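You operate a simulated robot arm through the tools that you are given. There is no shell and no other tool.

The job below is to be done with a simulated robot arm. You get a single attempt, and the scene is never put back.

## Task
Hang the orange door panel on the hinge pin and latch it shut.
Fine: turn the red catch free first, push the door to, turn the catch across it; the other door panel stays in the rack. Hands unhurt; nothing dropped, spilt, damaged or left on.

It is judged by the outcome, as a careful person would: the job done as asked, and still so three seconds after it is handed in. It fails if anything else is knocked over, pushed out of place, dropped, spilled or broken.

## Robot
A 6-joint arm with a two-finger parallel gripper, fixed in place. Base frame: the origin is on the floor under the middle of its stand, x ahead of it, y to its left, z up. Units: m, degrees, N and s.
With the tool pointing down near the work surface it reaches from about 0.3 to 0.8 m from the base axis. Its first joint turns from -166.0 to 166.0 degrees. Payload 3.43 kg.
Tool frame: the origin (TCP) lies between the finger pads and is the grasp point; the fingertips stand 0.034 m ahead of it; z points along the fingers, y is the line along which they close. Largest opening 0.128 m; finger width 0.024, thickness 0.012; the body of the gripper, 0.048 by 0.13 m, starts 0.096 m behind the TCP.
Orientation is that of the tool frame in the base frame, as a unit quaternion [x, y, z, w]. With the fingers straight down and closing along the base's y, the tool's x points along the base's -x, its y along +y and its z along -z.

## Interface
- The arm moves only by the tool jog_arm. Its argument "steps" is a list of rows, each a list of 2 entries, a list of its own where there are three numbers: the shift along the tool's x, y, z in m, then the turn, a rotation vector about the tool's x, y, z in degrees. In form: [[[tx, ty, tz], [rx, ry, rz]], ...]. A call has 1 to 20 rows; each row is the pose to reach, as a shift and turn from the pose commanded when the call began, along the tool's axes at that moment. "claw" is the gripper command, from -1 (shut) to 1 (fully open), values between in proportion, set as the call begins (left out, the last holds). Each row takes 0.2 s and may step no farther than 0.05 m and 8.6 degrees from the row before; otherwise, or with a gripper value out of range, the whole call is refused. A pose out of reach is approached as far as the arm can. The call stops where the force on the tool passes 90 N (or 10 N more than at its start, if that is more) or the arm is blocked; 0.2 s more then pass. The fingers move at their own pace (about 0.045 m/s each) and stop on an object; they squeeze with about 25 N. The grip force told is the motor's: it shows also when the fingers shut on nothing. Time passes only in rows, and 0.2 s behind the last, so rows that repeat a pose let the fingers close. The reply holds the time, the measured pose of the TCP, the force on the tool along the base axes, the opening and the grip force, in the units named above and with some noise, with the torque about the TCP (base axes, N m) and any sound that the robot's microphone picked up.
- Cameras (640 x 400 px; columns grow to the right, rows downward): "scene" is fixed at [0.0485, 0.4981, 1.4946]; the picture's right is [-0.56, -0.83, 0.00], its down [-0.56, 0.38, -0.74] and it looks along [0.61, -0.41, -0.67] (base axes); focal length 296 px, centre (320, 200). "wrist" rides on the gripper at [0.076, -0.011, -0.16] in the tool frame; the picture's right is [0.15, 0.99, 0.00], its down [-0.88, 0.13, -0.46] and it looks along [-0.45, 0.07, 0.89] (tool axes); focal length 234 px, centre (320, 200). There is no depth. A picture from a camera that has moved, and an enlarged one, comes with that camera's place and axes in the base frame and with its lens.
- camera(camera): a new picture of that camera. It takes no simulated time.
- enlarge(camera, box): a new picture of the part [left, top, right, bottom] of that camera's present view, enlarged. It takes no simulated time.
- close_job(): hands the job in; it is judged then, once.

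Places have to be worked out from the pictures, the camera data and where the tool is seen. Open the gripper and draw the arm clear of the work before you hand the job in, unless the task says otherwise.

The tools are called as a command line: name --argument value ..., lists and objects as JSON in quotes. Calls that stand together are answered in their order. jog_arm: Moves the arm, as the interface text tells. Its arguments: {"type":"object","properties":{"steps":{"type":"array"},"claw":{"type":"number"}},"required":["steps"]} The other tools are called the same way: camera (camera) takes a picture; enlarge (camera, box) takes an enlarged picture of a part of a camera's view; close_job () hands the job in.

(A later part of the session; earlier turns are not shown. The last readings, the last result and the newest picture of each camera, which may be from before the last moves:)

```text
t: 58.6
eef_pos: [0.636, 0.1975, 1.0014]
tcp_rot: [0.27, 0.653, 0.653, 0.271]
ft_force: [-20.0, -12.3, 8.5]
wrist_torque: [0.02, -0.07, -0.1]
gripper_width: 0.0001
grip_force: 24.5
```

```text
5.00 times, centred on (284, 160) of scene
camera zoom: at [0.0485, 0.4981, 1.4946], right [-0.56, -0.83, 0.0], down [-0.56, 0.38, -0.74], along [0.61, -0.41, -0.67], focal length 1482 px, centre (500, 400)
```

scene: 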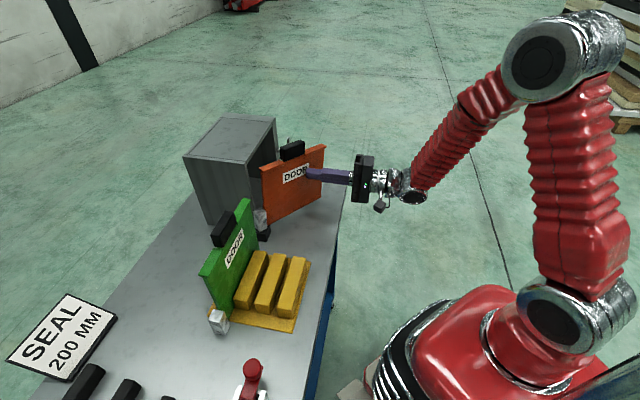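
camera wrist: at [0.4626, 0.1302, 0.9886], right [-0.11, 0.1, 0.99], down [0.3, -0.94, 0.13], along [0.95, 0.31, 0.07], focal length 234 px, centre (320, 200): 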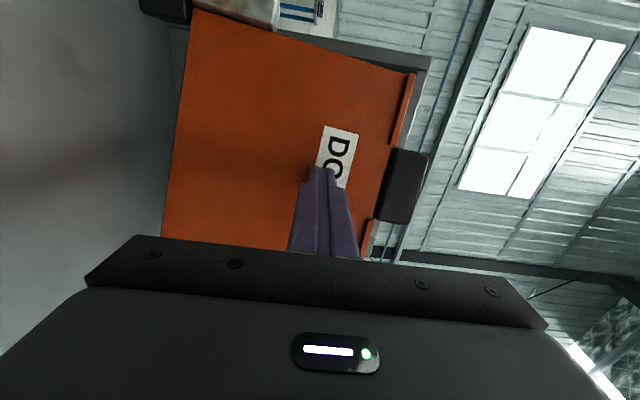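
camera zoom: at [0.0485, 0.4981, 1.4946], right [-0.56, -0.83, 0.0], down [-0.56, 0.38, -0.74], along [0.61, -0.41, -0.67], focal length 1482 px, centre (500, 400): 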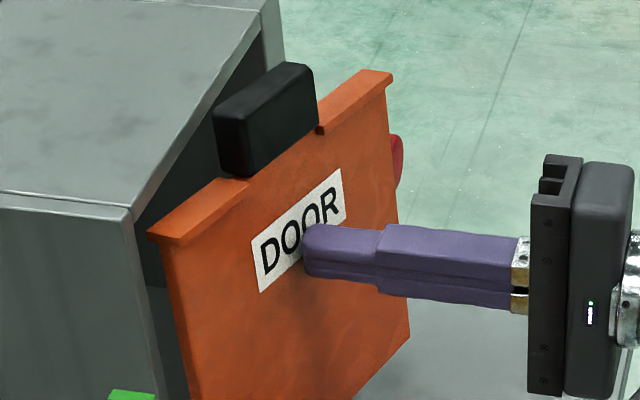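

A reaction of ~24 N appeared: because the door sags, its free edge is catching the side of the knob. I back off rather than force it, and look again.

jog_arm --steps '[[[0, 0, -0.006], [0, 0, 0]], [[0, 0, -0.02], [0, 0, 0]], [[0, 0, -0.045], [0, 0, 0]], [[0, 0, -0.045], [0, 0, 0]]]'

enlarge --camera "scene" --box '[230, 125, 326, 185]'

camera --camera "wrist"

enlarge --camera "wrist" --box '[130, 0, 450, 200]'

```text
t: 59.6
eef_pos: [0.6049, 0.1672, 1.0003]
tcp_rot: [0.27, 0.654, 0.653, 0.272]
ft_force: [0.4, -0.2, 0.2]
wrist_torque: [-0.02, 0.02, 0.01]
gripper_width: 0.0001
grip_force: 25.4
```

```text
6.67 times, centred on (278, 155) of scene
camera zoom: at [0.0485, 0.4981, 1.4946], right [-0.56, -0.83, 0.0], down [-0.56, 0.38, -0.74], along [0.61, -0.41, -0.67], focal length 1976 px, centre (600, 500)
```

zoom: 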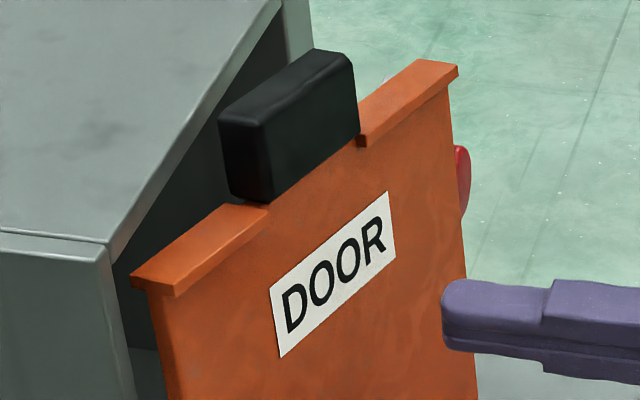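

```text
taken
camera wrist: at [0.4385, 0.107, 0.9885], right [-0.1, 0.1, 0.99], down [0.3, -0.94, 0.13], along [0.95, 0.31, 0.07], focal length 234 px, centre (320, 200)
```

wrist: 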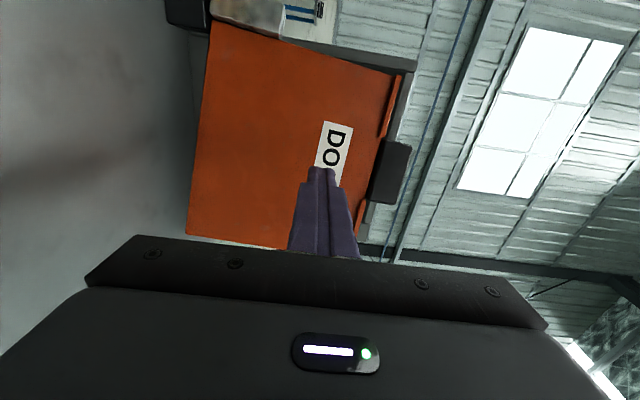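

```text
2.00 times, centred on (290, 100) of wrist
camera zoom: at [0.4385, 0.107, 0.9885], right [-0.1, 0.1, 0.99], down [0.3, -0.94, 0.13], along [0.95, 0.31, 0.07], focal length 468 px, centre (380, 400)
```

zoom: 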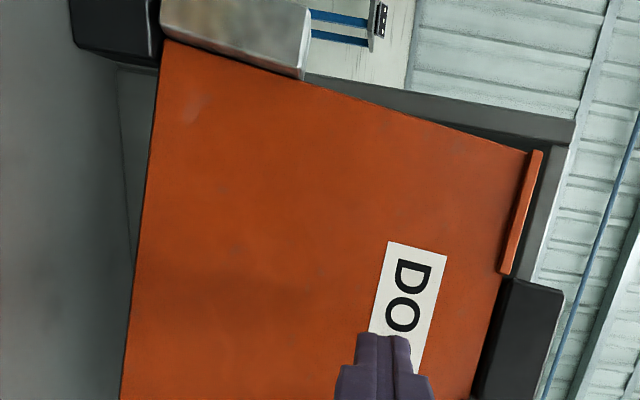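

The door stays put at ~10°. Its top flange overhangs the front face by about 4–5 mm, so I'll put the fingertip under that lip near the free end, lift out the sag, and push the door past the knob. First I move across and touch the panel just under the lip.

jog_arm --steps '[[[-0.02, 0.005, 0], [0, 0, 0]], [[-0.045, 0.012, 0], [0, 0, 0]], [[-0.059, 0.015, 0], [0, 0, 0]], [[-0.059, 0.015, 0.015], [0, 0, 0]], [[-0.059, 0.015, 0.026], [0, 0, 0]], [[-0.059, 0.015, 0.026], [0, 0, 0]]]'

enlarge --camera "scene" --box '[230, 125, 326, 185]'

enlarge --camera "wrist" --box '[200, 60, 456, 220]'

```text
t: 61.0
eef_pos: [0.6643, 0.1432, 1.0148]
tcp_rot: [0.27, 0.653, 0.654, 0.272]
ft_force: [-0.1, -0.4, -0.7]
wrist_torque: [0.0, 0.01, 0.01]
gripper_width: 0.0
grip_force: 24.9
```

```text
6.67 times, centred on (278, 155) of scene
camera zoom: at [0.0485, 0.4981, 1.4946], right [-0.56, -0.83, 0.0], down [-0.56, 0.38, -0.74], along [0.61, -0.41, -0.67], focal length 1976 px, centre (600, 500)
```

zoom: 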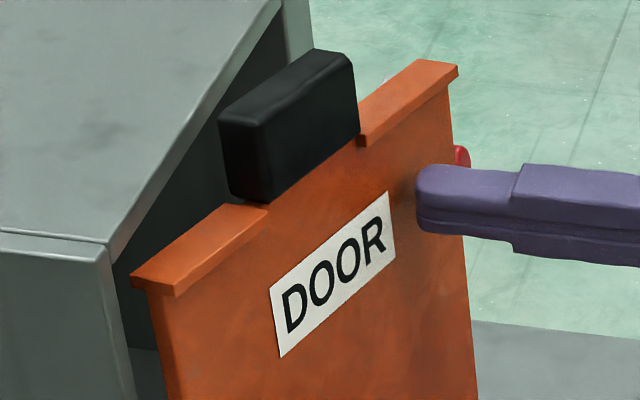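

```text
2.50 times, centred on (328, 140) of wrist
camera zoom: at [0.4987, 0.0836, 1.0033], right [-0.11, 0.1, 0.99], down [0.3, -0.94, 0.13], along [0.95, 0.31, 0.07], focal length 585 px, centre (300, 350)
```

zoom: 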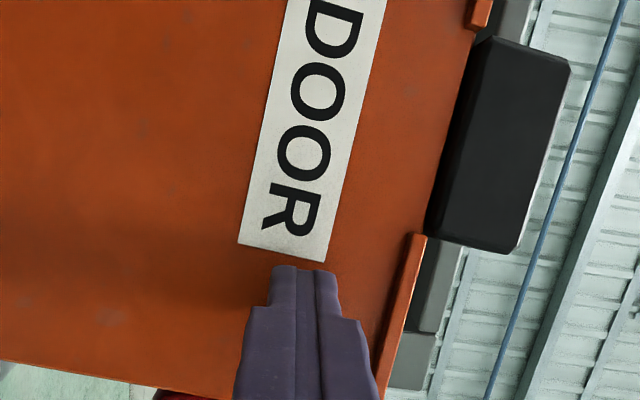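

The tip is ~18 mm below the lip and close to the panel. I advance a few mm and then raise in steps until the lip is touched.

jog_arm --steps '[[[0, 0.004, 0.003], [0, 0, 0]], [[0, 0.008, 0.005], [0, 0, 0]], [[0, 0.012, 0.006], [0, 0, 0]], [[0, 0.015, 0.006], [0, 0, 0]], [[0, 0.015, 0.006], [0, 0, 0]]]'

enlarge --camera "scene" --box '[250, 125, 314, 165]'

enlarge --camera "wrist" --box '[240, 100, 400, 200]'

```text
t: 62.2
eef_pos: [0.6687, 0.1472, 1.0301]
tcp_rot: [0.27, 0.652, 0.654, 0.273]
ft_force: [0.7, 1.0, 0.6]
wrist_torque: [0.03, 0.01, 0.02]
gripper_width: 0.0
grip_force: 25.0
```

```text
10.00 times, centred on (282, 145) of scene
camera zoom: at [0.0485, 0.4981, 1.4946], right [-0.56, -0.83, 0.0], down [-0.56, 0.38, -0.74], along [0.61, -0.41, -0.67], focal length 2964 px, centre (700, 750)
```

zoom: 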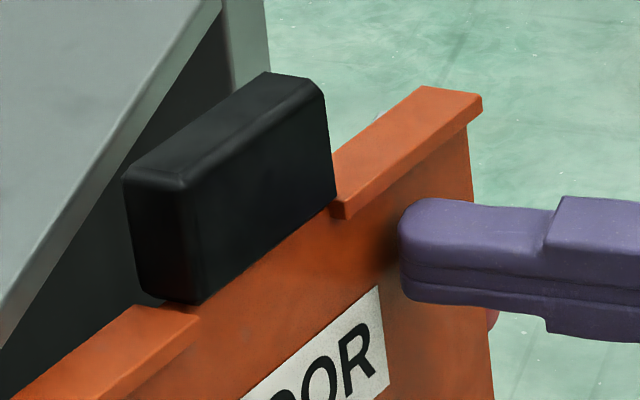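

```text
4.00 times, centred on (320, 150) of wrist
camera zoom: at [0.5029, 0.0881, 1.0185], right [-0.11, 0.1, 0.99], down [0.3, -0.94, 0.13], along [0.95, 0.31, 0.07], focal length 937 px, centre (320, 400)
```

zoom: 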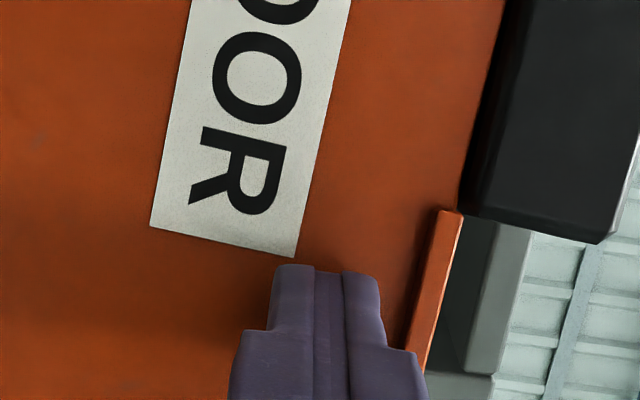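

Roughly 6–8 mm remain to the lip. I press forward 3 mm and raise in small steps, reading the vertical force.

jog_arm --steps '[[[0, 0.002, 0.002], [0, 0, 0]], [[0, 0.004, 0.003], [0, 0, 0]], [[0, 0.004, 0.003], [0, 0, 0]]]'

jog_arm --steps '[[[0, 0.002, 0], [0, 0, 0]], [[0, 0.004, 0], [0, 0, 0]], [[0, 0.004, 0], [0, 0, 0]]]'

enlarge --camera "wrist" --box '[240, 100, 400, 200]'

enlarge --camera "scene" --box '[250, 125, 314, 165]'

```text
t: 63.0
eef_pos: [0.6697, 0.1489, 1.0342]
tcp_rot: [0.27, 0.652, 0.654, 0.272]
ft_force: [-1.7, -0.7, -0.7]
wrist_torque: [0.03, 0.06, 0.02]
gripper_width: 0.0001
grip_force: 24.6
```

```text
t: 63.8
eef_pos: [0.6704, 0.1496, 1.039]
tcp_rot: [0.27, 0.653, 0.654, 0.272]
ft_force: [-0.5, 0.1, -0.2]
wrist_torque: [-0.01, 0.0, 0.02]
gripper_width: 0.0002
grip_force: 25.1
```

```text
4.00 times, centred on (320, 150) of wrist
camera zoom: at [0.5047, 0.0903, 1.0269], right [-0.11, 0.1, 0.99], down [0.3, -0.94, 0.13], along [0.95, 0.31, 0.07], focal length 937 px, centre (320, 400)
```

zoom: 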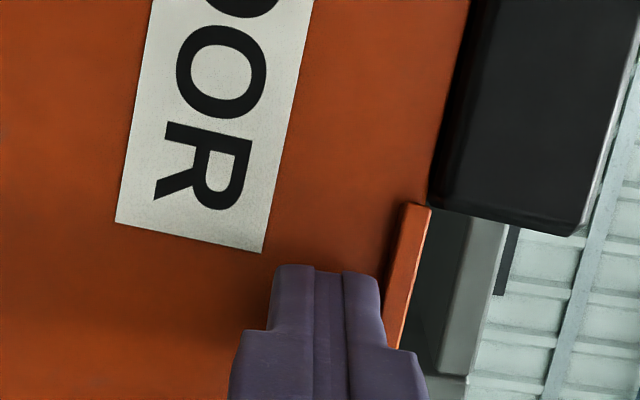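

```text
10.00 times, centred on (282, 145) of scene
camera zoom: at [0.0485, 0.4981, 1.4946], right [-0.56, -0.83, 0.0], down [-0.56, 0.38, -0.74], along [0.61, -0.41, -0.67], focal length 2964 px, centre (700, 750)
```

zoom: 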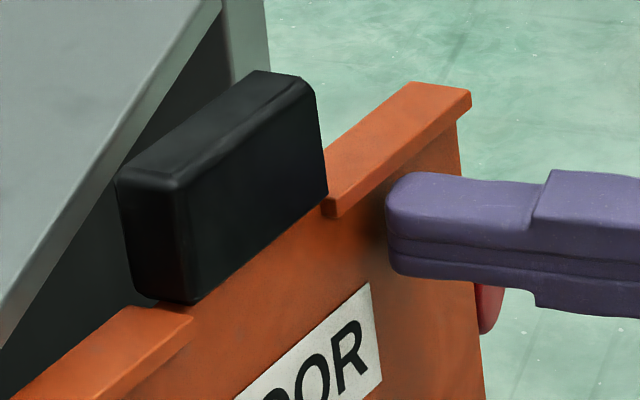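

Still not touching the lip; the door has moved slightly inward without resistance. I continue up 3 mm at a time.

jog_arm --steps '[[[0, 0.002, 0], [0, 0, 0]], [[0, 0.003, 0], [0, 0, 0]], [[0, 0.003, 0], [0, 0, 0]]]'

jog_arm --steps '[[[0, 0.002, 0], [0, 0, 0]], [[0, 0.003, 0], [0, 0, 0]], [[0, 0.003, 0], [0, 0, 0]]]'

enlarge --camera "scene" --box '[250, 125, 314, 165]'

enlarge --camera "wrist" --box '[240, 100, 400, 200]'

```text
t: 64.6
eef_pos: [0.67, 0.1489, 1.0411]
tcp_rot: [0.27, 0.654, 0.653, 0.271]
ft_force: [-0.5, -0.4, -0.4]
wrist_torque: [0.0, -0.01, -0.03]
gripper_width: 0.0
grip_force: 24.6
```

```text
t: 65.4
eef_pos: [0.6709, 0.1495, 1.044]
tcp_rot: [0.27, 0.653, 0.654, 0.271]
ft_force: [-0.3, 0.2, -0.3]
wrist_torque: [-0.01, 0.02, 0.02]
gripper_width: 0.0
grip_force: 24.6
```

```text
10.00 times, centred on (282, 145) of scene
camera zoom: at [0.0485, 0.4981, 1.4946], right [-0.56, -0.83, 0.0], down [-0.56, 0.38, -0.74], along [0.61, -0.41, -0.67], focal length 2964 px, centre (700, 750)
```

zoom: 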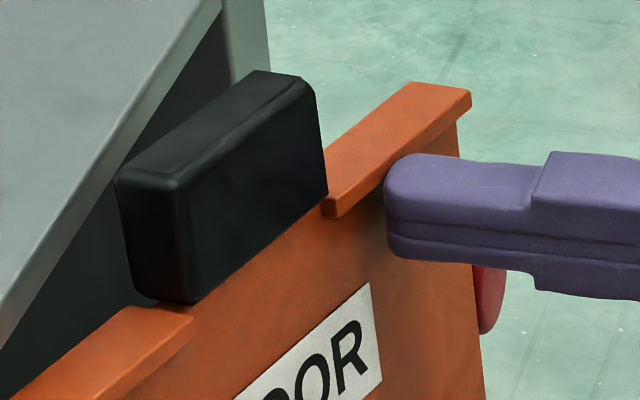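

```text
4.00 times, centred on (320, 150) of wrist
camera zoom: at [0.5048, 0.0902, 1.0327], right [-0.11, 0.1, 0.99], down [0.3, -0.94, 0.13], along [0.95, 0.31, 0.07], focal length 937 px, centre (320, 400)
```

zoom: 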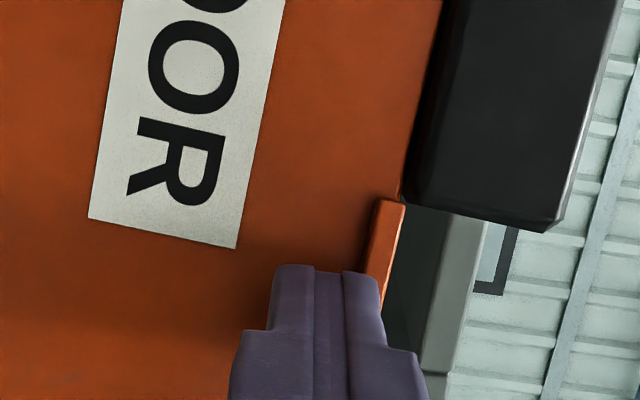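

No contact with the lip yet; I keep raising 2–3 mm at a time.

jog_arm --steps '[[[0, 0.0015, 0], [0, 0, 0]], [[0, 0.003, 0], [0, 0, 0]], [[0, 0.003, 0], [0, 0, 0]]]'

jog_arm --steps '[[[0, 0.0015, 0], [0, 0, 0]], [[0, 0.003, 0], [0, 0, 0]], [[0, 0.003, 0], [0, 0, 0]]]'

enlarge --camera "scene" --box '[250, 125, 314, 165]'

enlarge --camera "wrist" --box '[240, 100, 400, 200]'

```text
t: 66.2
eef_pos: [0.6707, 0.1494, 1.0476]
tcp_rot: [0.27, 0.652, 0.655, 0.271]
ft_force: [-0.1, 0.2, -0.1]
wrist_torque: [0.0, 0.0, -0.01]
gripper_width: 0.0001
grip_force: 25.3
```

```text
t: 67.0
eef_pos: [0.6704, 0.1496, 1.05]
tcp_rot: [0.269, 0.654, 0.653, 0.272]
ft_force: [-0.3, 0.1, -0.1]
wrist_torque: [-0.01, 0.01, -0.02]
gripper_width: 0.0
grip_force: 24.6
```

```text
10.00 times, centred on (282, 145) of scene
camera zoom: at [0.0485, 0.4981, 1.4946], right [-0.56, -0.83, 0.0], down [-0.56, 0.38, -0.74], along [0.61, -0.41, -0.67], focal length 2964 px, centre (700, 750)
```

zoom: 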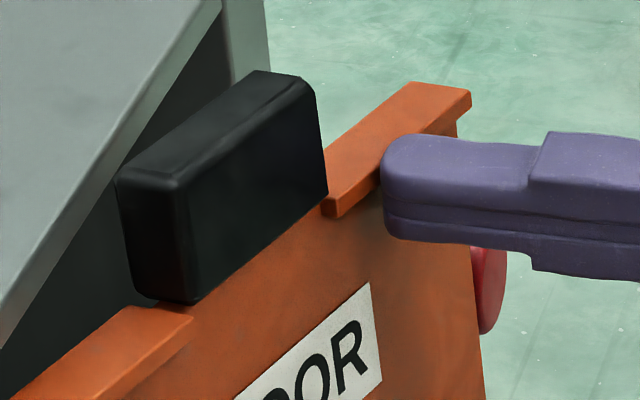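

```text
4.00 times, centred on (320, 150) of wrist
camera zoom: at [0.5053, 0.0905, 1.0389], right [-0.11, 0.1, 0.99], down [0.3, -0.94, 0.13], along [0.95, 0.31, 0.07], focal length 937 px, centre (320, 400)
```

zoom: 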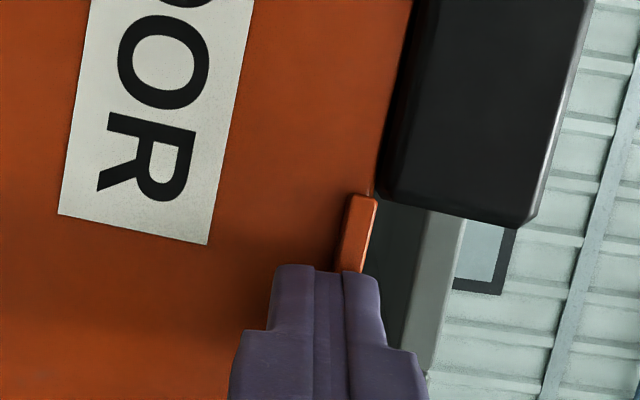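

The finger passed in front of the lip because the door had coasted a little away. I go back down, advance until it really touches the panel, then raise.

jog_arm --steps '[[[0, -0.008, -0.002], [0, 0, 0]], [[0, -0.016, -0.002], [0, 0, 0]], [[0, -0.022, -0.002], [0, 0, 0]], [[0, -0.022, 0.001], [0, 0, 0]], [[0, -0.022, 0.004], [0, 0, 0]], [[0, -0.022, 0.004], [0, 0, 0]]]'

jog_arm --steps '[[[0, 0, 0.002], [0, 0, 0]], [[0, 0, 0.004], [0, 0, 0]], [[0, 0, 0.004], [0, 0, 0]]]'

enlarge --camera "scene" --box '[250, 125, 314, 165]'

```text
t: 68.4
eef_pos: [0.6732, 0.1516, 1.0286]
tcp_rot: [0.27, 0.653, 0.654, 0.271]
ft_force: [-15.1, -9.0, 7.3]
wrist_torque: [-0.02, -0.12, -0.06]
gripper_width: 0.0001
grip_force: 25.0
```

```text
t: 69.2
eef_pos: [0.6773, 0.1552, 1.0275]
tcp_rot: [0.27, 0.654, 0.653, 0.271]
ft_force: [-0.2, -0.1, -0.2]
wrist_torque: [0.01, 0.0, 0.01]
gripper_width: 0.0
grip_force: 24.9
```

```text
10.00 times, centred on (282, 145) of scene
camera zoom: at [0.0485, 0.4981, 1.4946], right [-0.56, -0.83, 0.0], down [-0.56, 0.38, -0.74], along [0.61, -0.41, -0.67], focal length 2964 px, centre (700, 750)
```

zoom: 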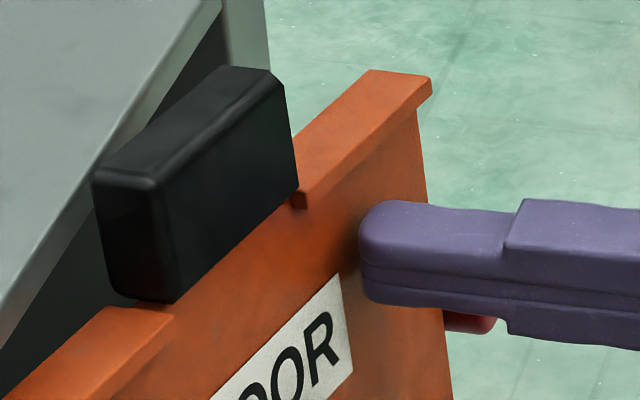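

The resistance disappeared and the door moved further in: the free edge seems to have slipped past the knob. I look at the whole area before going on.

enlarge --camera "scene" --box '[220, 115, 332, 185]'

enlarge --camera "scene" --box '[270, 135, 310, 160]'

camera --camera "wrist"

enlarge --camera "scene" --box '[236, 195, 300, 235]'

```text
5.71 times, centred on (276, 150) of scene
camera zoom: at [0.0485, 0.4981, 1.4946], right [-0.56, -0.83, 0.0], down [-0.56, 0.38, -0.74], along [0.61, -0.41, -0.67], focal length 1694 px, centre (571, 486)
```

zoom: 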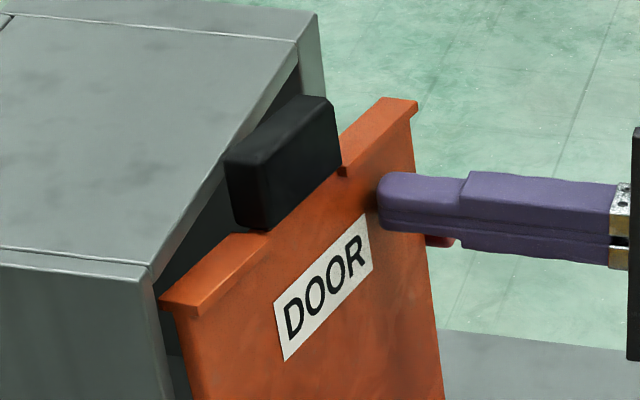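

```text
16.00 times, centred on (290, 148) of scene
camera zoom: at [0.0485, 0.4981, 1.4946], right [-0.56, -0.83, 0.0], down [-0.56, 0.38, -0.74], along [0.61, -0.41, -0.67], focal length 4742 px, centre (800, 1040)
```

zoom: 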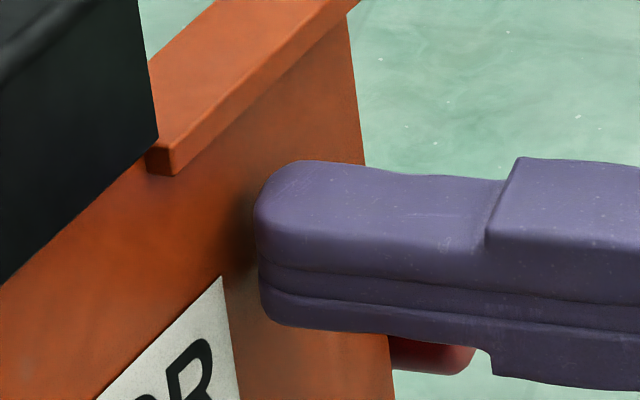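

```text
taken
camera wrist: at [0.511, 0.0961, 1.0166], right [-0.1, 0.1, 0.99], down [0.3, -0.94, 0.13], along [0.95, 0.31, 0.07], focal length 234 px, centre (320, 200)
```

wrist: 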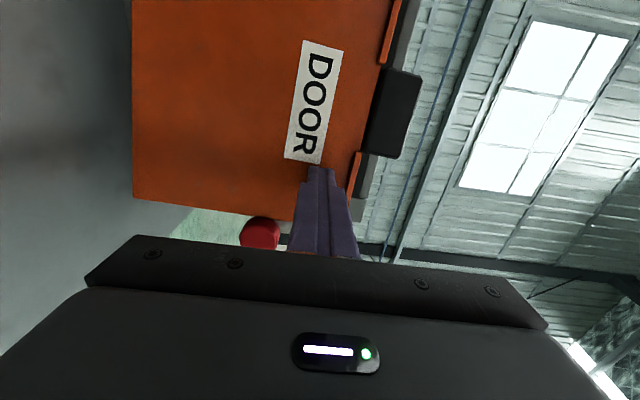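

```text
10.00 times, centred on (268, 215) of scene
camera zoom: at [0.0485, 0.4981, 1.4946], right [-0.56, -0.83, 0.0], down [-0.56, 0.38, -0.74], along [0.61, -0.41, -0.67], focal length 2964 px, centre (840, 50)
```

zoom: 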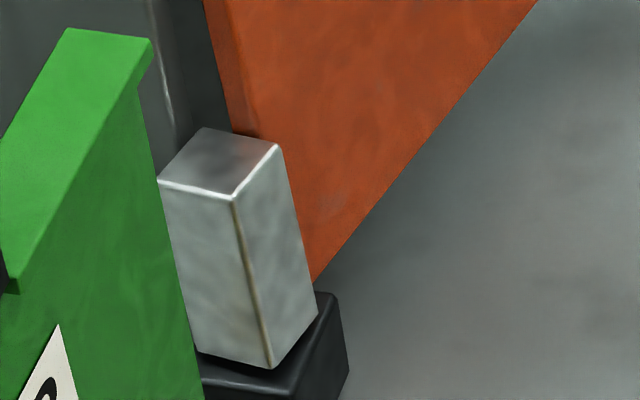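

The free edge is now beside and behind the knob face, at about 7.5° open. I continue pushing in 4 mm steps to bring the door against the frame.

jog_arm --steps '[[[0, 0, 0.002], [0, 0, 0]], [[0, 0, 0.004], [0, 0, 0]], [[0, 0, 0.006], [0, 0, 0]], [[0, 0, 0.006], [0, 0, 0]]]'

jog_arm --steps '[[[0, 0, 0.002], [0, 0, 0]], [[0, 0, 0.004], [0, 0, 0]], [[0, 0, 0.006], [0, 0, 0]], [[0, 0, 0.006], [0, 0, 0]]]'

enlarge --camera "scene" --box '[220, 115, 332, 185]'

```text
t: 70.2
eef_pos: [0.6811, 0.1594, 1.0287]
tcp_rot: [0.269, 0.653, 0.653, 0.272]
ft_force: [0.2, 0.0, -0.4]
wrist_torque: [-0.02, 0.03, -0.01]
gripper_width: 0.0
grip_force: 25.3
```

```text
t: 71.2
eef_pos: [0.6847, 0.164, 1.0276]
tcp_rot: [0.27, 0.653, 0.654, 0.271]
ft_force: [-1.9, -1.0, 0.4]
wrist_torque: [0.01, -0.01, -0.03]
gripper_width: 0.0
grip_force: 24.7
```

```text
5.71 times, centred on (276, 150) of scene
camera zoom: at [0.0485, 0.4981, 1.4946], right [-0.56, -0.83, 0.0], down [-0.56, 0.38, -0.74], along [0.61, -0.41, -0.67], focal length 1694 px, centre (571, 486)
```

zoom: 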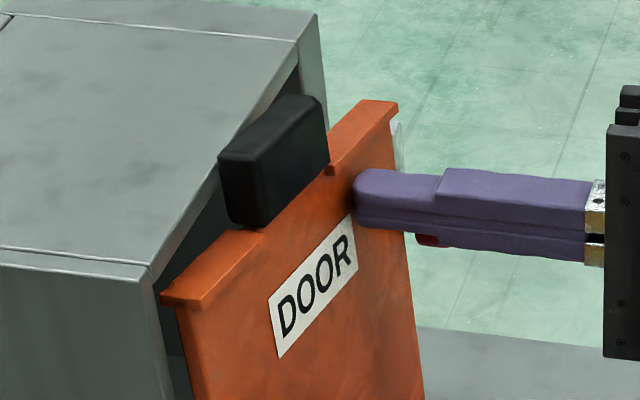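

The lever is now visible just beyond the door's free edge, so it is clear. I keep pushing in small steps until the frame stops the door.

jog_arm --steps '[[[0, 0, 0.002], [0, 0, 0]], [[0, 0, 0.004], [0, 0, 0]], [[0, 0, 0.004], [0, 0, 0]]]'

jog_arm --steps '[[[0, 0, 0.002], [0, 0, 0]], [[0, 0, 0.004], [0, 0, 0]], [[0, 0, 0.004], [0, 0, 0]]]'

enlarge --camera "scene" --box '[220, 115, 332, 185]'

camera --camera "wrist"

```text
t: 72.0
eef_pos: [0.6885, 0.1669, 1.0287]
tcp_rot: [0.27, 0.653, 0.653, 0.272]
ft_force: [-0.3, -1.2, 0.3]
wrist_torque: [0.02, -0.02, 0.0]
gripper_width: 0.0
grip_force: 25.3
```

```text
t: 72.8
eef_pos: [0.6903, 0.1695, 1.0276]
tcp_rot: [0.269, 0.653, 0.653, 0.272]
ft_force: [-0.4, 0.1, 0.6]
wrist_torque: [0.0, 0.03, 0.0]
gripper_width: 0.0
grip_force: 24.8
```

```text
5.71 times, centred on (276, 150) of scene
camera zoom: at [0.0485, 0.4981, 1.4946], right [-0.56, -0.83, 0.0], down [-0.56, 0.38, -0.74], along [0.61, -0.41, -0.67], focal length 1694 px, centre (571, 486)
```

zoom: 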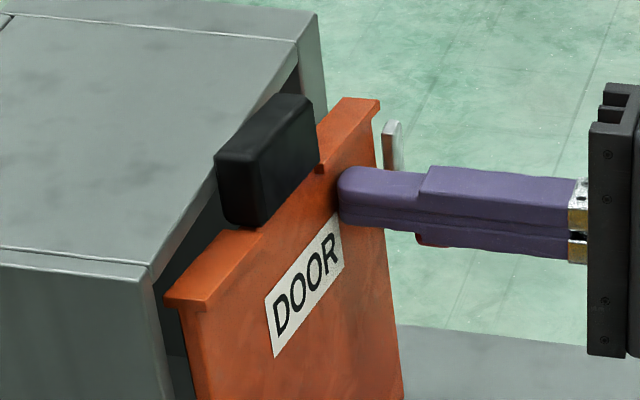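

```text
taken
camera wrist: at [0.5255, 0.1102, 1.0169], right [-0.11, 0.1, 0.99], down [0.3, -0.94, 0.13], along [0.95, 0.31, 0.07], focal length 234 px, centre (320, 200)
```

wrist: 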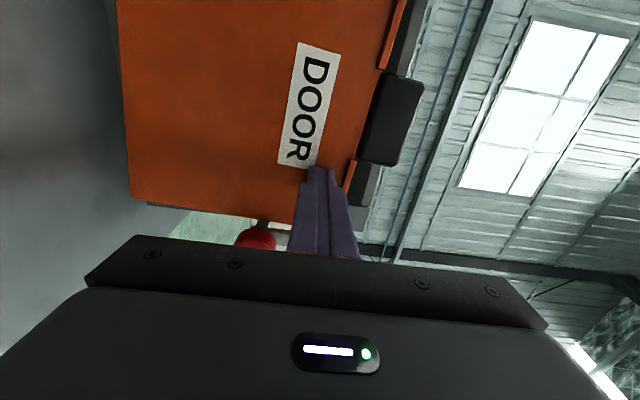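

Still free. I push on until contact force shows the frame.

jog_arm --steps '[[[0, 0, 0.002], [0, 0, 0]], [[0, 0, 0.004], [0, 0, 0]], [[0, 0, 0.004], [0, 0, 0]]]'

jog_arm --steps '[[[0, 0, 0.002], [0, 0, 0]], [[0, 0, 0.004], [0, 0, 0]], [[0, 0, 0.004], [0, 0, 0]]]'

enlarge --camera "scene" --box '[220, 115, 332, 185]'

```text
t: 73.6
eef_pos: [0.6945, 0.1729, 1.0275]
tcp_rot: [0.27, 0.653, 0.654, 0.271]
ft_force: [-0.3, 0.4, 0.1]
wrist_torque: [0.0, 0.01, -0.01]
gripper_width: 0.0
grip_force: 25.4
```

```text
t: 74.4
eef_pos: [0.6953, 0.174, 1.0281]
tcp_rot: [0.271, 0.654, 0.652, 0.271]
ft_force: [-0.4, 0.0, -0.1]
wrist_torque: [0.01, -0.05, -0.04]
gripper_width: 0.0002
grip_force: 25.2
```

```text
5.71 times, centred on (276, 150) of scene
camera zoom: at [0.0485, 0.4981, 1.4946], right [-0.56, -0.83, 0.0], down [-0.56, 0.38, -0.74], along [0.61, -0.41, -0.67], focal length 1694 px, centre (571, 486)
```

zoom: 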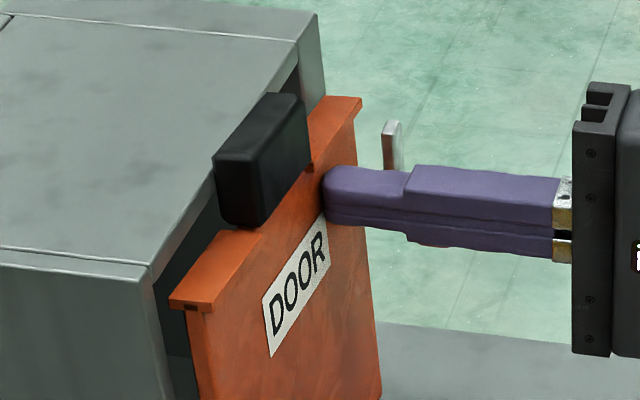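

The fingertip is now about at the closed plane, still without reaction. I continue with 3 mm steps.

jog_arm --steps '[[[0, 0, 0.0015], [0, 0, 0]], [[0, 0, 0.003], [0, 0, 0]], [[0, 0, 0.003], [0, 0, 0]]]'

jog_arm --steps '[[[0, 0, 0.0015], [0, 0, 0]], [[0, 0, 0.003], [0, 0, 0]], [[0, 0, 0.003], [0, 0, 0]]]'

enlarge --camera "scene" --box '[220, 115, 332, 185]'

camera --camera "wrist"

```text
t: 75.2
eef_pos: [0.6988, 0.1768, 1.0285]
tcp_rot: [0.27, 0.654, 0.653, 0.271]
ft_force: [-4.3, -3.4, -2.6]
wrist_torque: [-0.08, 0.04, 0.11]
gripper_width: 0.0
grip_force: 24.7
```

```text
t: 76.0
eef_pos: [0.6992, 0.1787, 1.0285]
tcp_rot: [0.27, 0.653, 0.653, 0.272]
ft_force: [-22.5, -17.5, -1.3]
wrist_torque: [-0.06, -0.09, 0.44]
gripper_width: 0.0001
grip_force: 25.4
```

```text
5.71 times, centred on (276, 150) of scene
camera zoom: at [0.0485, 0.4981, 1.4946], right [-0.56, -0.83, 0.0], down [-0.56, 0.38, -0.74], along [0.61, -0.41, -0.67], focal length 1694 px, centre (571, 486)
```

zoom: 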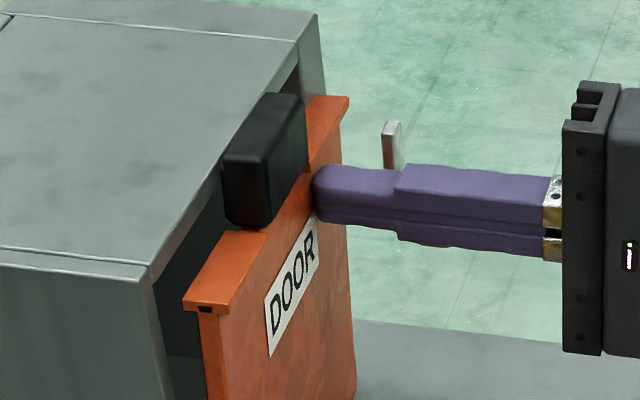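

```text
taken
camera wrist: at [0.5342, 0.1192, 1.0168], right [-0.1, 0.1, 0.99], down [0.3, -0.95, 0.13], along [0.95, 0.31, 0.07], focal length 234 px, centre (320, 200)
```

wrist: 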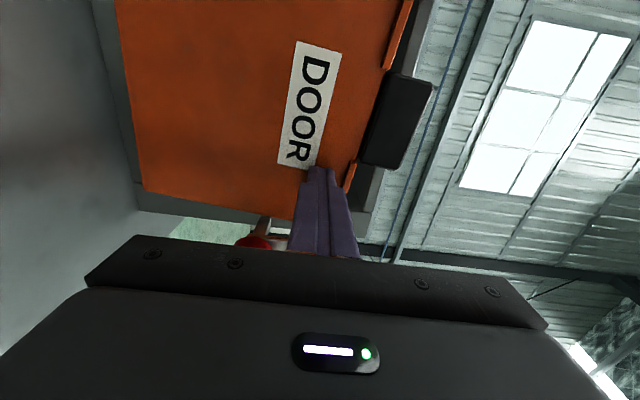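

The frame now stops the door (~28 N), so it is shut. I back the finger away and check that the door stays closed and seated on the pin.

jog_arm --steps '[[[0, 0, -0.004], [0, 0, 0]], [[0, 0, -0.012], [0, 0, 0]], [[0, 0, -0.03], [0, 0, 0]], [[0, 0, -0.055], [0, 0, 0]], [[0, 0, -0.085], [0, 0, 0]], [[0, 0, -0.085], [0, 0, 0]]]'

enlarge --camera "scene" --box '[210, 110, 338, 190]'

enlarge --camera "scene" --box '[220, 165, 316, 225]'

camera --camera "wrist"

enlarge --camera "scene" --box '[236, 195, 300, 235]'

```text
t: 77.4
eef_pos: [0.641, 0.1187, 1.0277]
tcp_rot: [0.27, 0.653, 0.653, 0.273]
ft_force: [-0.1, 0.3, 0.1]
wrist_torque: [-0.02, 0.02, 0.01]
gripper_width: 0.0
grip_force: 24.7
```

```text
5.00 times, centred on (274, 150) of scene
camera zoom: at [0.0485, 0.4981, 1.4946], right [-0.56, -0.83, 0.0], down [-0.56, 0.38, -0.74], along [0.61, -0.41, -0.67], focal length 1482 px, centre (550, 450)
```

zoom: 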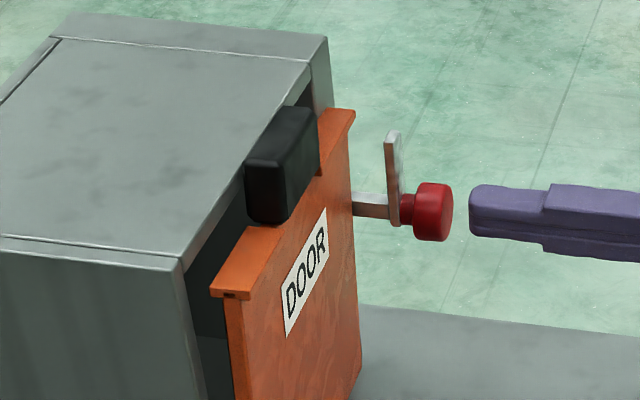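

```text
6.67 times, centred on (268, 195) of scene
camera zoom: at [0.0485, 0.4981, 1.4946], right [-0.56, -0.83, 0.0], down [-0.56, 0.38, -0.74], along [0.61, -0.41, -0.67], focal length 1976 px, centre (667, 233)
```

zoom: 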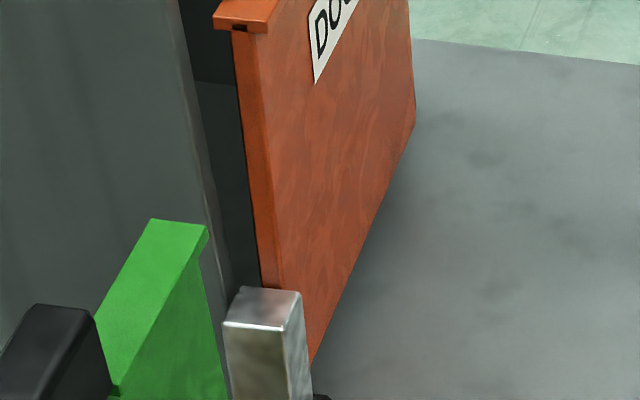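

```text
taken
camera wrist: at [0.4749, 0.0596, 1.0164], right [-0.11, 0.1, 0.99], down [0.3, -0.94, 0.13], along [0.95, 0.31, 0.07], focal length 234 px, centre (320, 200)
```

wrist: 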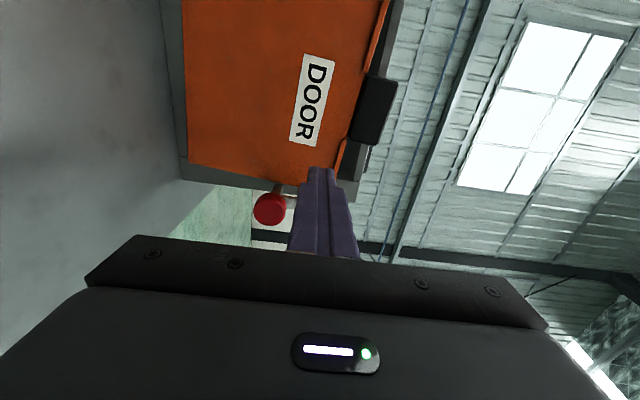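

```text
10.00 times, centred on (268, 215) of scene
camera zoom: at [0.0485, 0.4981, 1.4946], right [-0.56, -0.83, 0.0], down [-0.56, 0.38, -0.74], along [0.61, -0.41, -0.67], focal length 2964 px, centre (840, 50)
```

zoom: 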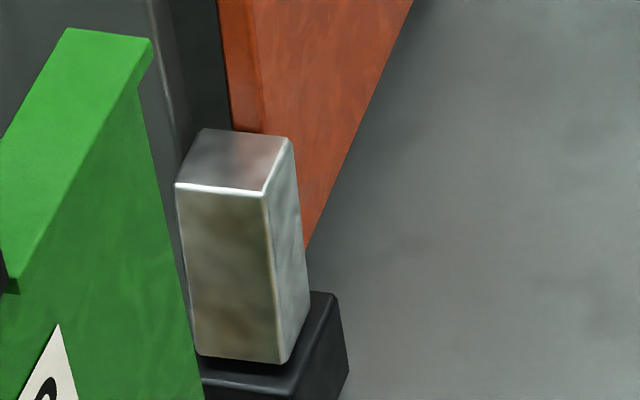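

The hinge block is seated, the door rests shut against the frame, and the lever still stands upright clear of it. I open the fingers and line up in front of the knob as before.

jog_arm --steps '[[[-0.01, -0.01, -0.02], [0, 0, 0]], [[-0.03, -0.025, -0.035], [0, 0, 0]], [[-0.05, -0.04, -0.0368], [0, 0, 0]], [[-0.0622, -0.0487, -0.0368], [0, 0, 0]], [[-0.0622, -0.0487, -0.0368], [0, 0, 0]], [[-0.0622, -0.0487, -0.0368], [0, 0, 0]]]' --claw 0.1

enlarge --camera "wrist" --box '[200, 60, 456, 220]'

enlarge --camera "scene" --box '[264, 120, 360, 180]'

```text
t: 78.8
eef_pos: [0.6586, 0.0506, 0.9794]
tcp_rot: [0.271, 0.654, 0.653, 0.271]
ft_force: [-0.5, 0.2, 0.2]
wrist_torque: [-0.02, -0.03, -0.01]
gripper_width: 0.0702
grip_force: 0.0
```

```text
2.50 times, centred on (328, 140) of wrist
camera zoom: at [0.4932, -0.0096, 0.9678], right [-0.11, 0.1, 0.99], down [0.3, -0.94, 0.13], along [0.95, 0.31, 0.07], focal length 585 px, centre (300, 350)
```

zoom: 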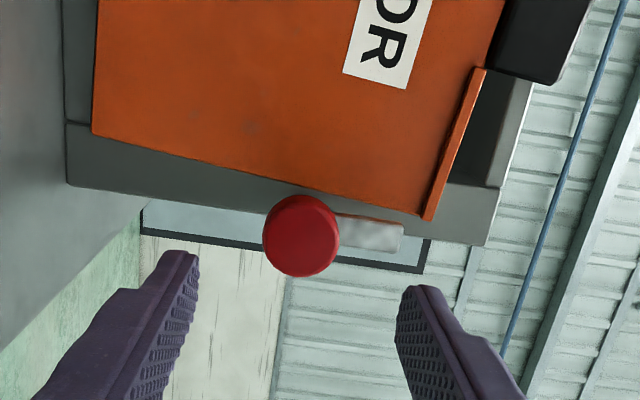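

```text
6.67 times, centred on (312, 150) of scene
camera zoom: at [0.0485, 0.4981, 1.4946], right [-0.56, -0.83, 0.0], down [-0.56, 0.38, -0.74], along [0.61, -0.41, -0.67], focal length 1976 px, centre (373, 533)
```

zoom: 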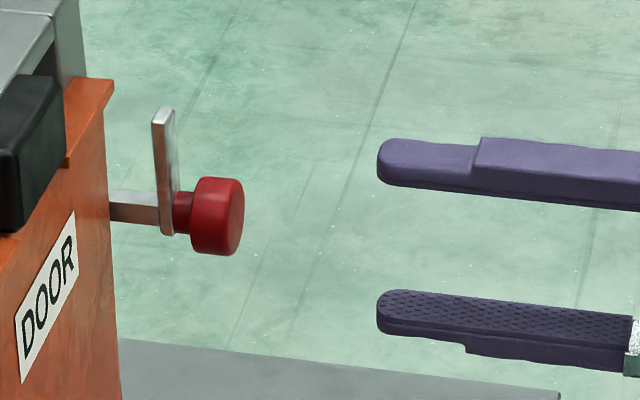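

The knob is centred within 1 mm of the tool axis. I advance 90 mm to the same grasp pose as before and close on the knob.

jog_arm --steps '[[[0, 0, 0.03], [0, 0, 0]], [[0, 0, 0.06], [0, 0, 0]], [[0, 0, 0.08], [0, 0, 0]], [[0, 0, 0.09], [0, 0, 0]], [[0, 0, 0.09], [0, 0, 0]]]'

jog_arm --steps '[[[0, 0, 0], [0, 0, 0]], [[0, 0, 0], [0, 0, 0]], [[0, 0, 0], [0, 0, 0]], [[0, 0, 0], [0, 0, 0]]]' --claw -1

enlarge --camera "scene" --box '[264, 120, 344, 170]'

```text
t: 80.0
eef_pos: [0.7224, 0.114, 0.9786]
tcp_rot: [0.271, 0.653, 0.653, 0.271]
ft_force: [0.1, -0.4, 0.0]
wrist_torque: [-0.01, 0.02, 0.0]
gripper_width: 0.0702
grip_force: 0.1
```

```text
t: 81.0
eef_pos: [0.7218, 0.1127, 0.98]
tcp_rot: [0.27, 0.653, 0.653, 0.271]
ft_force: [0.4, 0.4, 3.3]
wrist_torque: [0.04, -0.04, 0.06]
gripper_width: 0.0357
grip_force: 45.1
```

```text
8.00 times, centred on (304, 145) of scene
camera zoom: at [0.0485, 0.4981, 1.4946], right [-0.56, -0.83, 0.0], down [-0.56, 0.38, -0.74], along [0.61, -0.41, -0.67], focal length 2371 px, centre (448, 640)
```

zoom: 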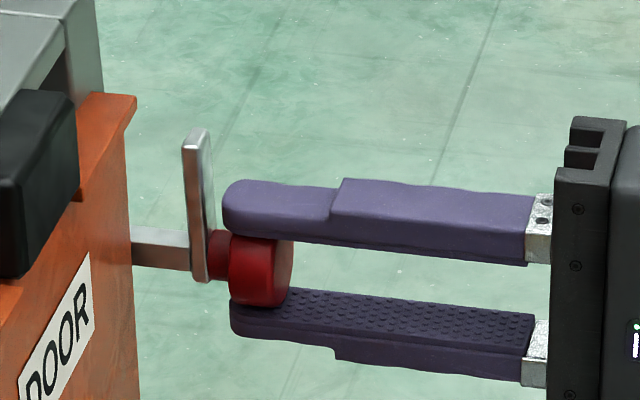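

The knob is gripped. I turn it back (negative about tool z), first 45°, checking that the lever clears the door.

jog_arm --steps '[[[0, 0, 0], [0, 0, -7.5]], [[0, 0, 0], [0, 0, -15]], [[0, 0, 0], [0, 0, -22.5]], [[0, 0, 0], [0, 0, -30]], [[0, 0, 0], [0, 0, -37.5]], [[0, 0, 0], [0, 0, -45]], [[0, 0, 0], [0, 0, -45]]]'

enlarge --camera "scene" --box '[264, 120, 344, 170]'

```text
t: 82.6
eef_pos: [0.7225, 0.112, 0.9798]
tcp_rot: [0.0, 0.707, 0.498, 0.501]
ft_force: [5.5, 0.8, -3.1]
wrist_torque: [0.01, -0.05, -0.33]
gripper_width: 0.0353
grip_force: 44.7
```

```text
8.00 times, centred on (304, 145) of scene
camera zoom: at [0.0485, 0.4981, 1.4946], right [-0.56, -0.83, 0.0], down [-0.56, 0.38, -0.74], along [0.61, -0.41, -0.67], focal length 2371 px, centre (448, 640)
```

zoom: 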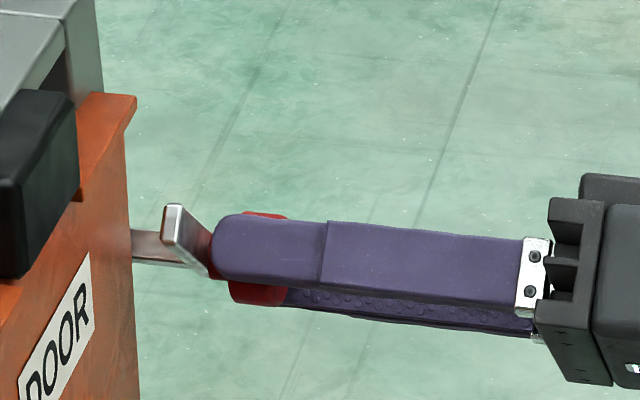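

The lever follows and clears the door face. I turn the remaining 45° to bring it across the door, to the stop.

jog_arm --steps '[[[0, 0, 0], [0, 0, -7.5]], [[0, 0, 0], [0, 0, -15]], [[0, 0, 0], [0, 0, -22.5]], [[0, 0, 0], [0, 0, -30]], [[0, 0, 0], [0, 0, -37.5]], [[0, 0, 0], [0, 0, -43]], [[0, 0, 0], [0, 0, -43]]]'

enlarge --camera "scene" --box '[254, 120, 334, 170]'

camera --camera "wrist"

```text
t: 84.2
eef_pos: [0.7223, 0.1128, 0.9798]
tcp_rot: [-0.258, 0.658, 0.28, 0.649]
ft_force: [2.1, -8.6, -5.1]
wrist_torque: [-0.05, 0.04, -0.22]
gripper_width: 0.0355
grip_force: 45.4
```

```text
8.00 times, centred on (294, 145) of scene
camera zoom: at [0.0485, 0.4981, 1.4946], right [-0.56, -0.83, 0.0], down [-0.56, 0.38, -0.74], along [0.61, -0.41, -0.67], focal length 2371 px, centre (528, 640)
```

zoom: 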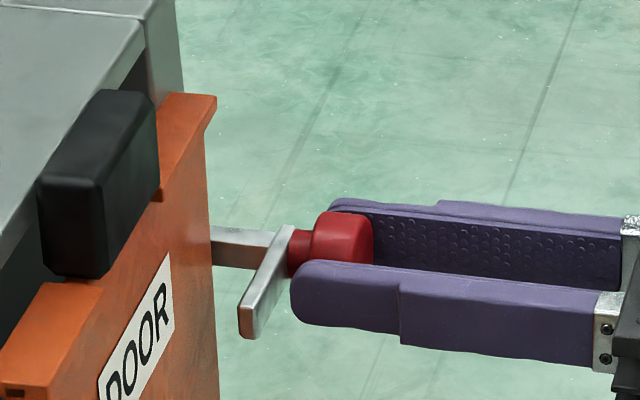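

```text
taken
camera wrist: at [0.6169, -0.007, 0.9029], right [-0.7, 0.7, -0.11], down [-0.39, -0.25, 0.88], along [0.59, 0.67, 0.45], focal length 234 px, centre (320, 200)
```

wrist: 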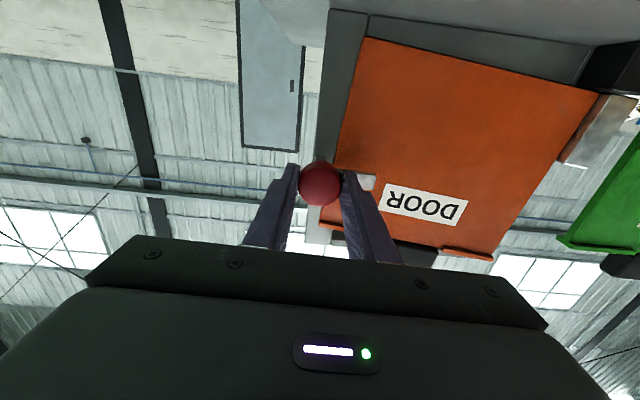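

The lever is nearly back to its original across position. I turn a few degrees more to make sure it is at its stop.

jog_arm --steps '[[[0, 0, 0], [0, 0, -4]], [[0, 0, 0], [0, 0, -8]], [[0, 0, 0], [0, 0, -8]]]'

enlarge --camera "scene" --box '[254, 120, 334, 170]'

```text
t: 85.0
eef_pos: [0.7223, 0.1123, 0.9806]
tcp_rot: [-0.305, 0.638, 0.234, 0.668]
ft_force: [7.4, -8.5, -0.7]
wrist_torque: [0.22, 0.39, -0.35]
gripper_width: 0.0353
grip_force: 45.5
```

```text
8.00 times, centred on (294, 145) of scene
camera zoom: at [0.0485, 0.4981, 1.4946], right [-0.56, -0.83, 0.0], down [-0.56, 0.38, -0.74], along [0.61, -0.41, -0.67], focal length 2371 px, centre (528, 640)
```

zoom: 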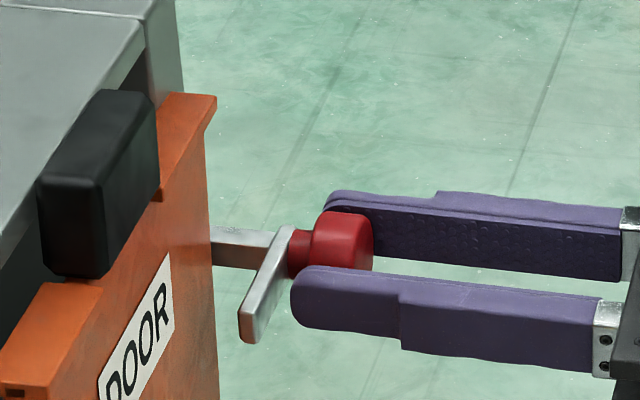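

The stop torque (~0.43 N·m) confirms the lever is fully across. I ease the twist, open the fingers and back straight away.

jog_arm --steps '[[[0, 0, 0], [0, 0, 3]], [[0, 0, 0], [0, 0, 3]]]'

jog_arm --steps '[[[0, 0, 0], [0, 0, 0]], [[0, 0, 0], [0, 0, 0]], [[0, 0, 0], [0, 0, 0]], [[0, 0, 0], [0, 0, 0]], [[0, 0, -0.02], [0, 0, 0]], [[0, 0, -0.05], [0, 0, 0]], [[0, 0, -0.085], [0, 0, 0]], [[0, 0, -0.12], [0, 0, 0]], [[0, 0, -0.12], [0, 0, 0]]]' --claw 0.1

camera --camera "scene"

camera --camera "wrist"

enlarge --camera "wrist" --box '[280, 20, 536, 180]'

enlarge --camera "scene" --box '[210, 110, 322, 180]'

```text
t: 85.6
eef_pos: [0.7223, 0.112, 0.9795]
tcp_rot: [-0.288, 0.645, 0.253, 0.661]
ft_force: [10.9, -9.2, -1.3]
wrist_torque: [0.09, -0.09, -0.36]
gripper_width: 0.0353
grip_force: 45.0
```

```text
t: 87.6
eef_pos: [0.6368, 0.029, 0.9807]
tcp_rot: [-0.288, 0.646, 0.252, 0.661]
ft_force: [0.8, 1.0, -0.4]
wrist_torque: [-0.01, 0.01, 0.02]
gripper_width: 0.0705
grip_force: 0.1
```

```text
taken
```

scene: 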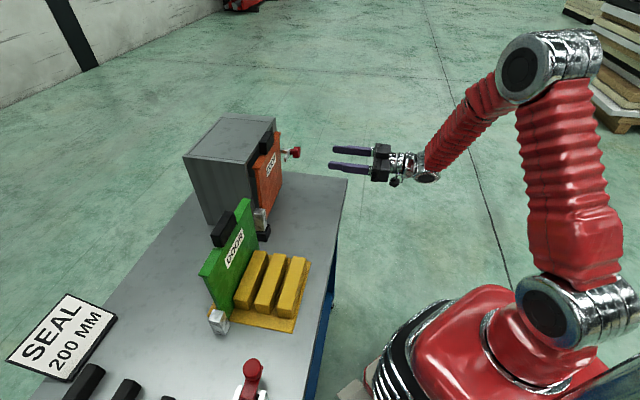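

```text
taken
camera wrist: at [0.5361, -0.0956, 0.9044], right [-0.69, 0.69, -0.2], down [-0.45, -0.2, 0.87], along [0.56, 0.69, 0.45], focal length 234 px, centre (320, 200)
```

wrist: 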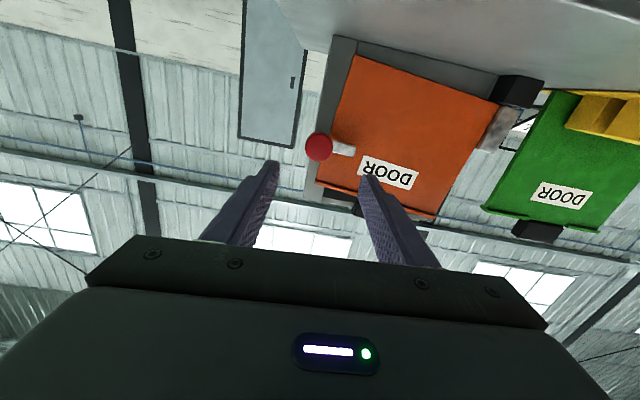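

```text
2.50 times, centred on (408, 100) of wrist
camera zoom: at [0.5361, -0.0956, 0.9044], right [-0.69, 0.69, -0.2], down [-0.45, -0.2, 0.87], along [0.56, 0.69, 0.45], focal length 585 px, centre (100, 450)
```

zoom: 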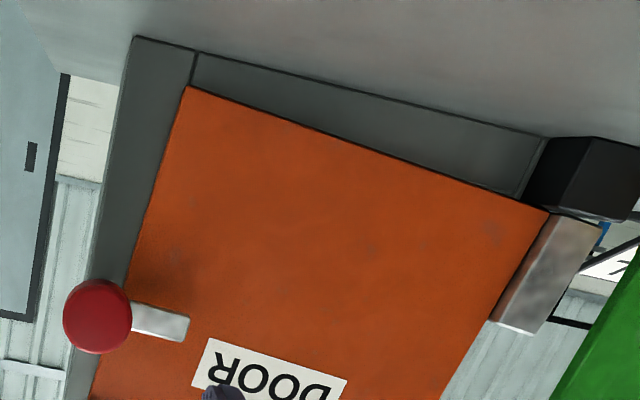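

```text
5.71 times, centred on (266, 145) of scene
camera zoom: at [0.0485, 0.4981, 1.4946], right [-0.56, -0.83, 0.0], down [-0.56, 0.38, -0.74], along [0.61, -0.41, -0.67], focal length 1694 px, centre (629, 514)
```

zoom: 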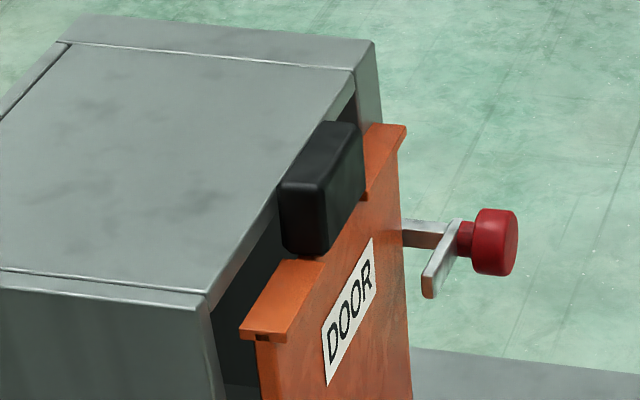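

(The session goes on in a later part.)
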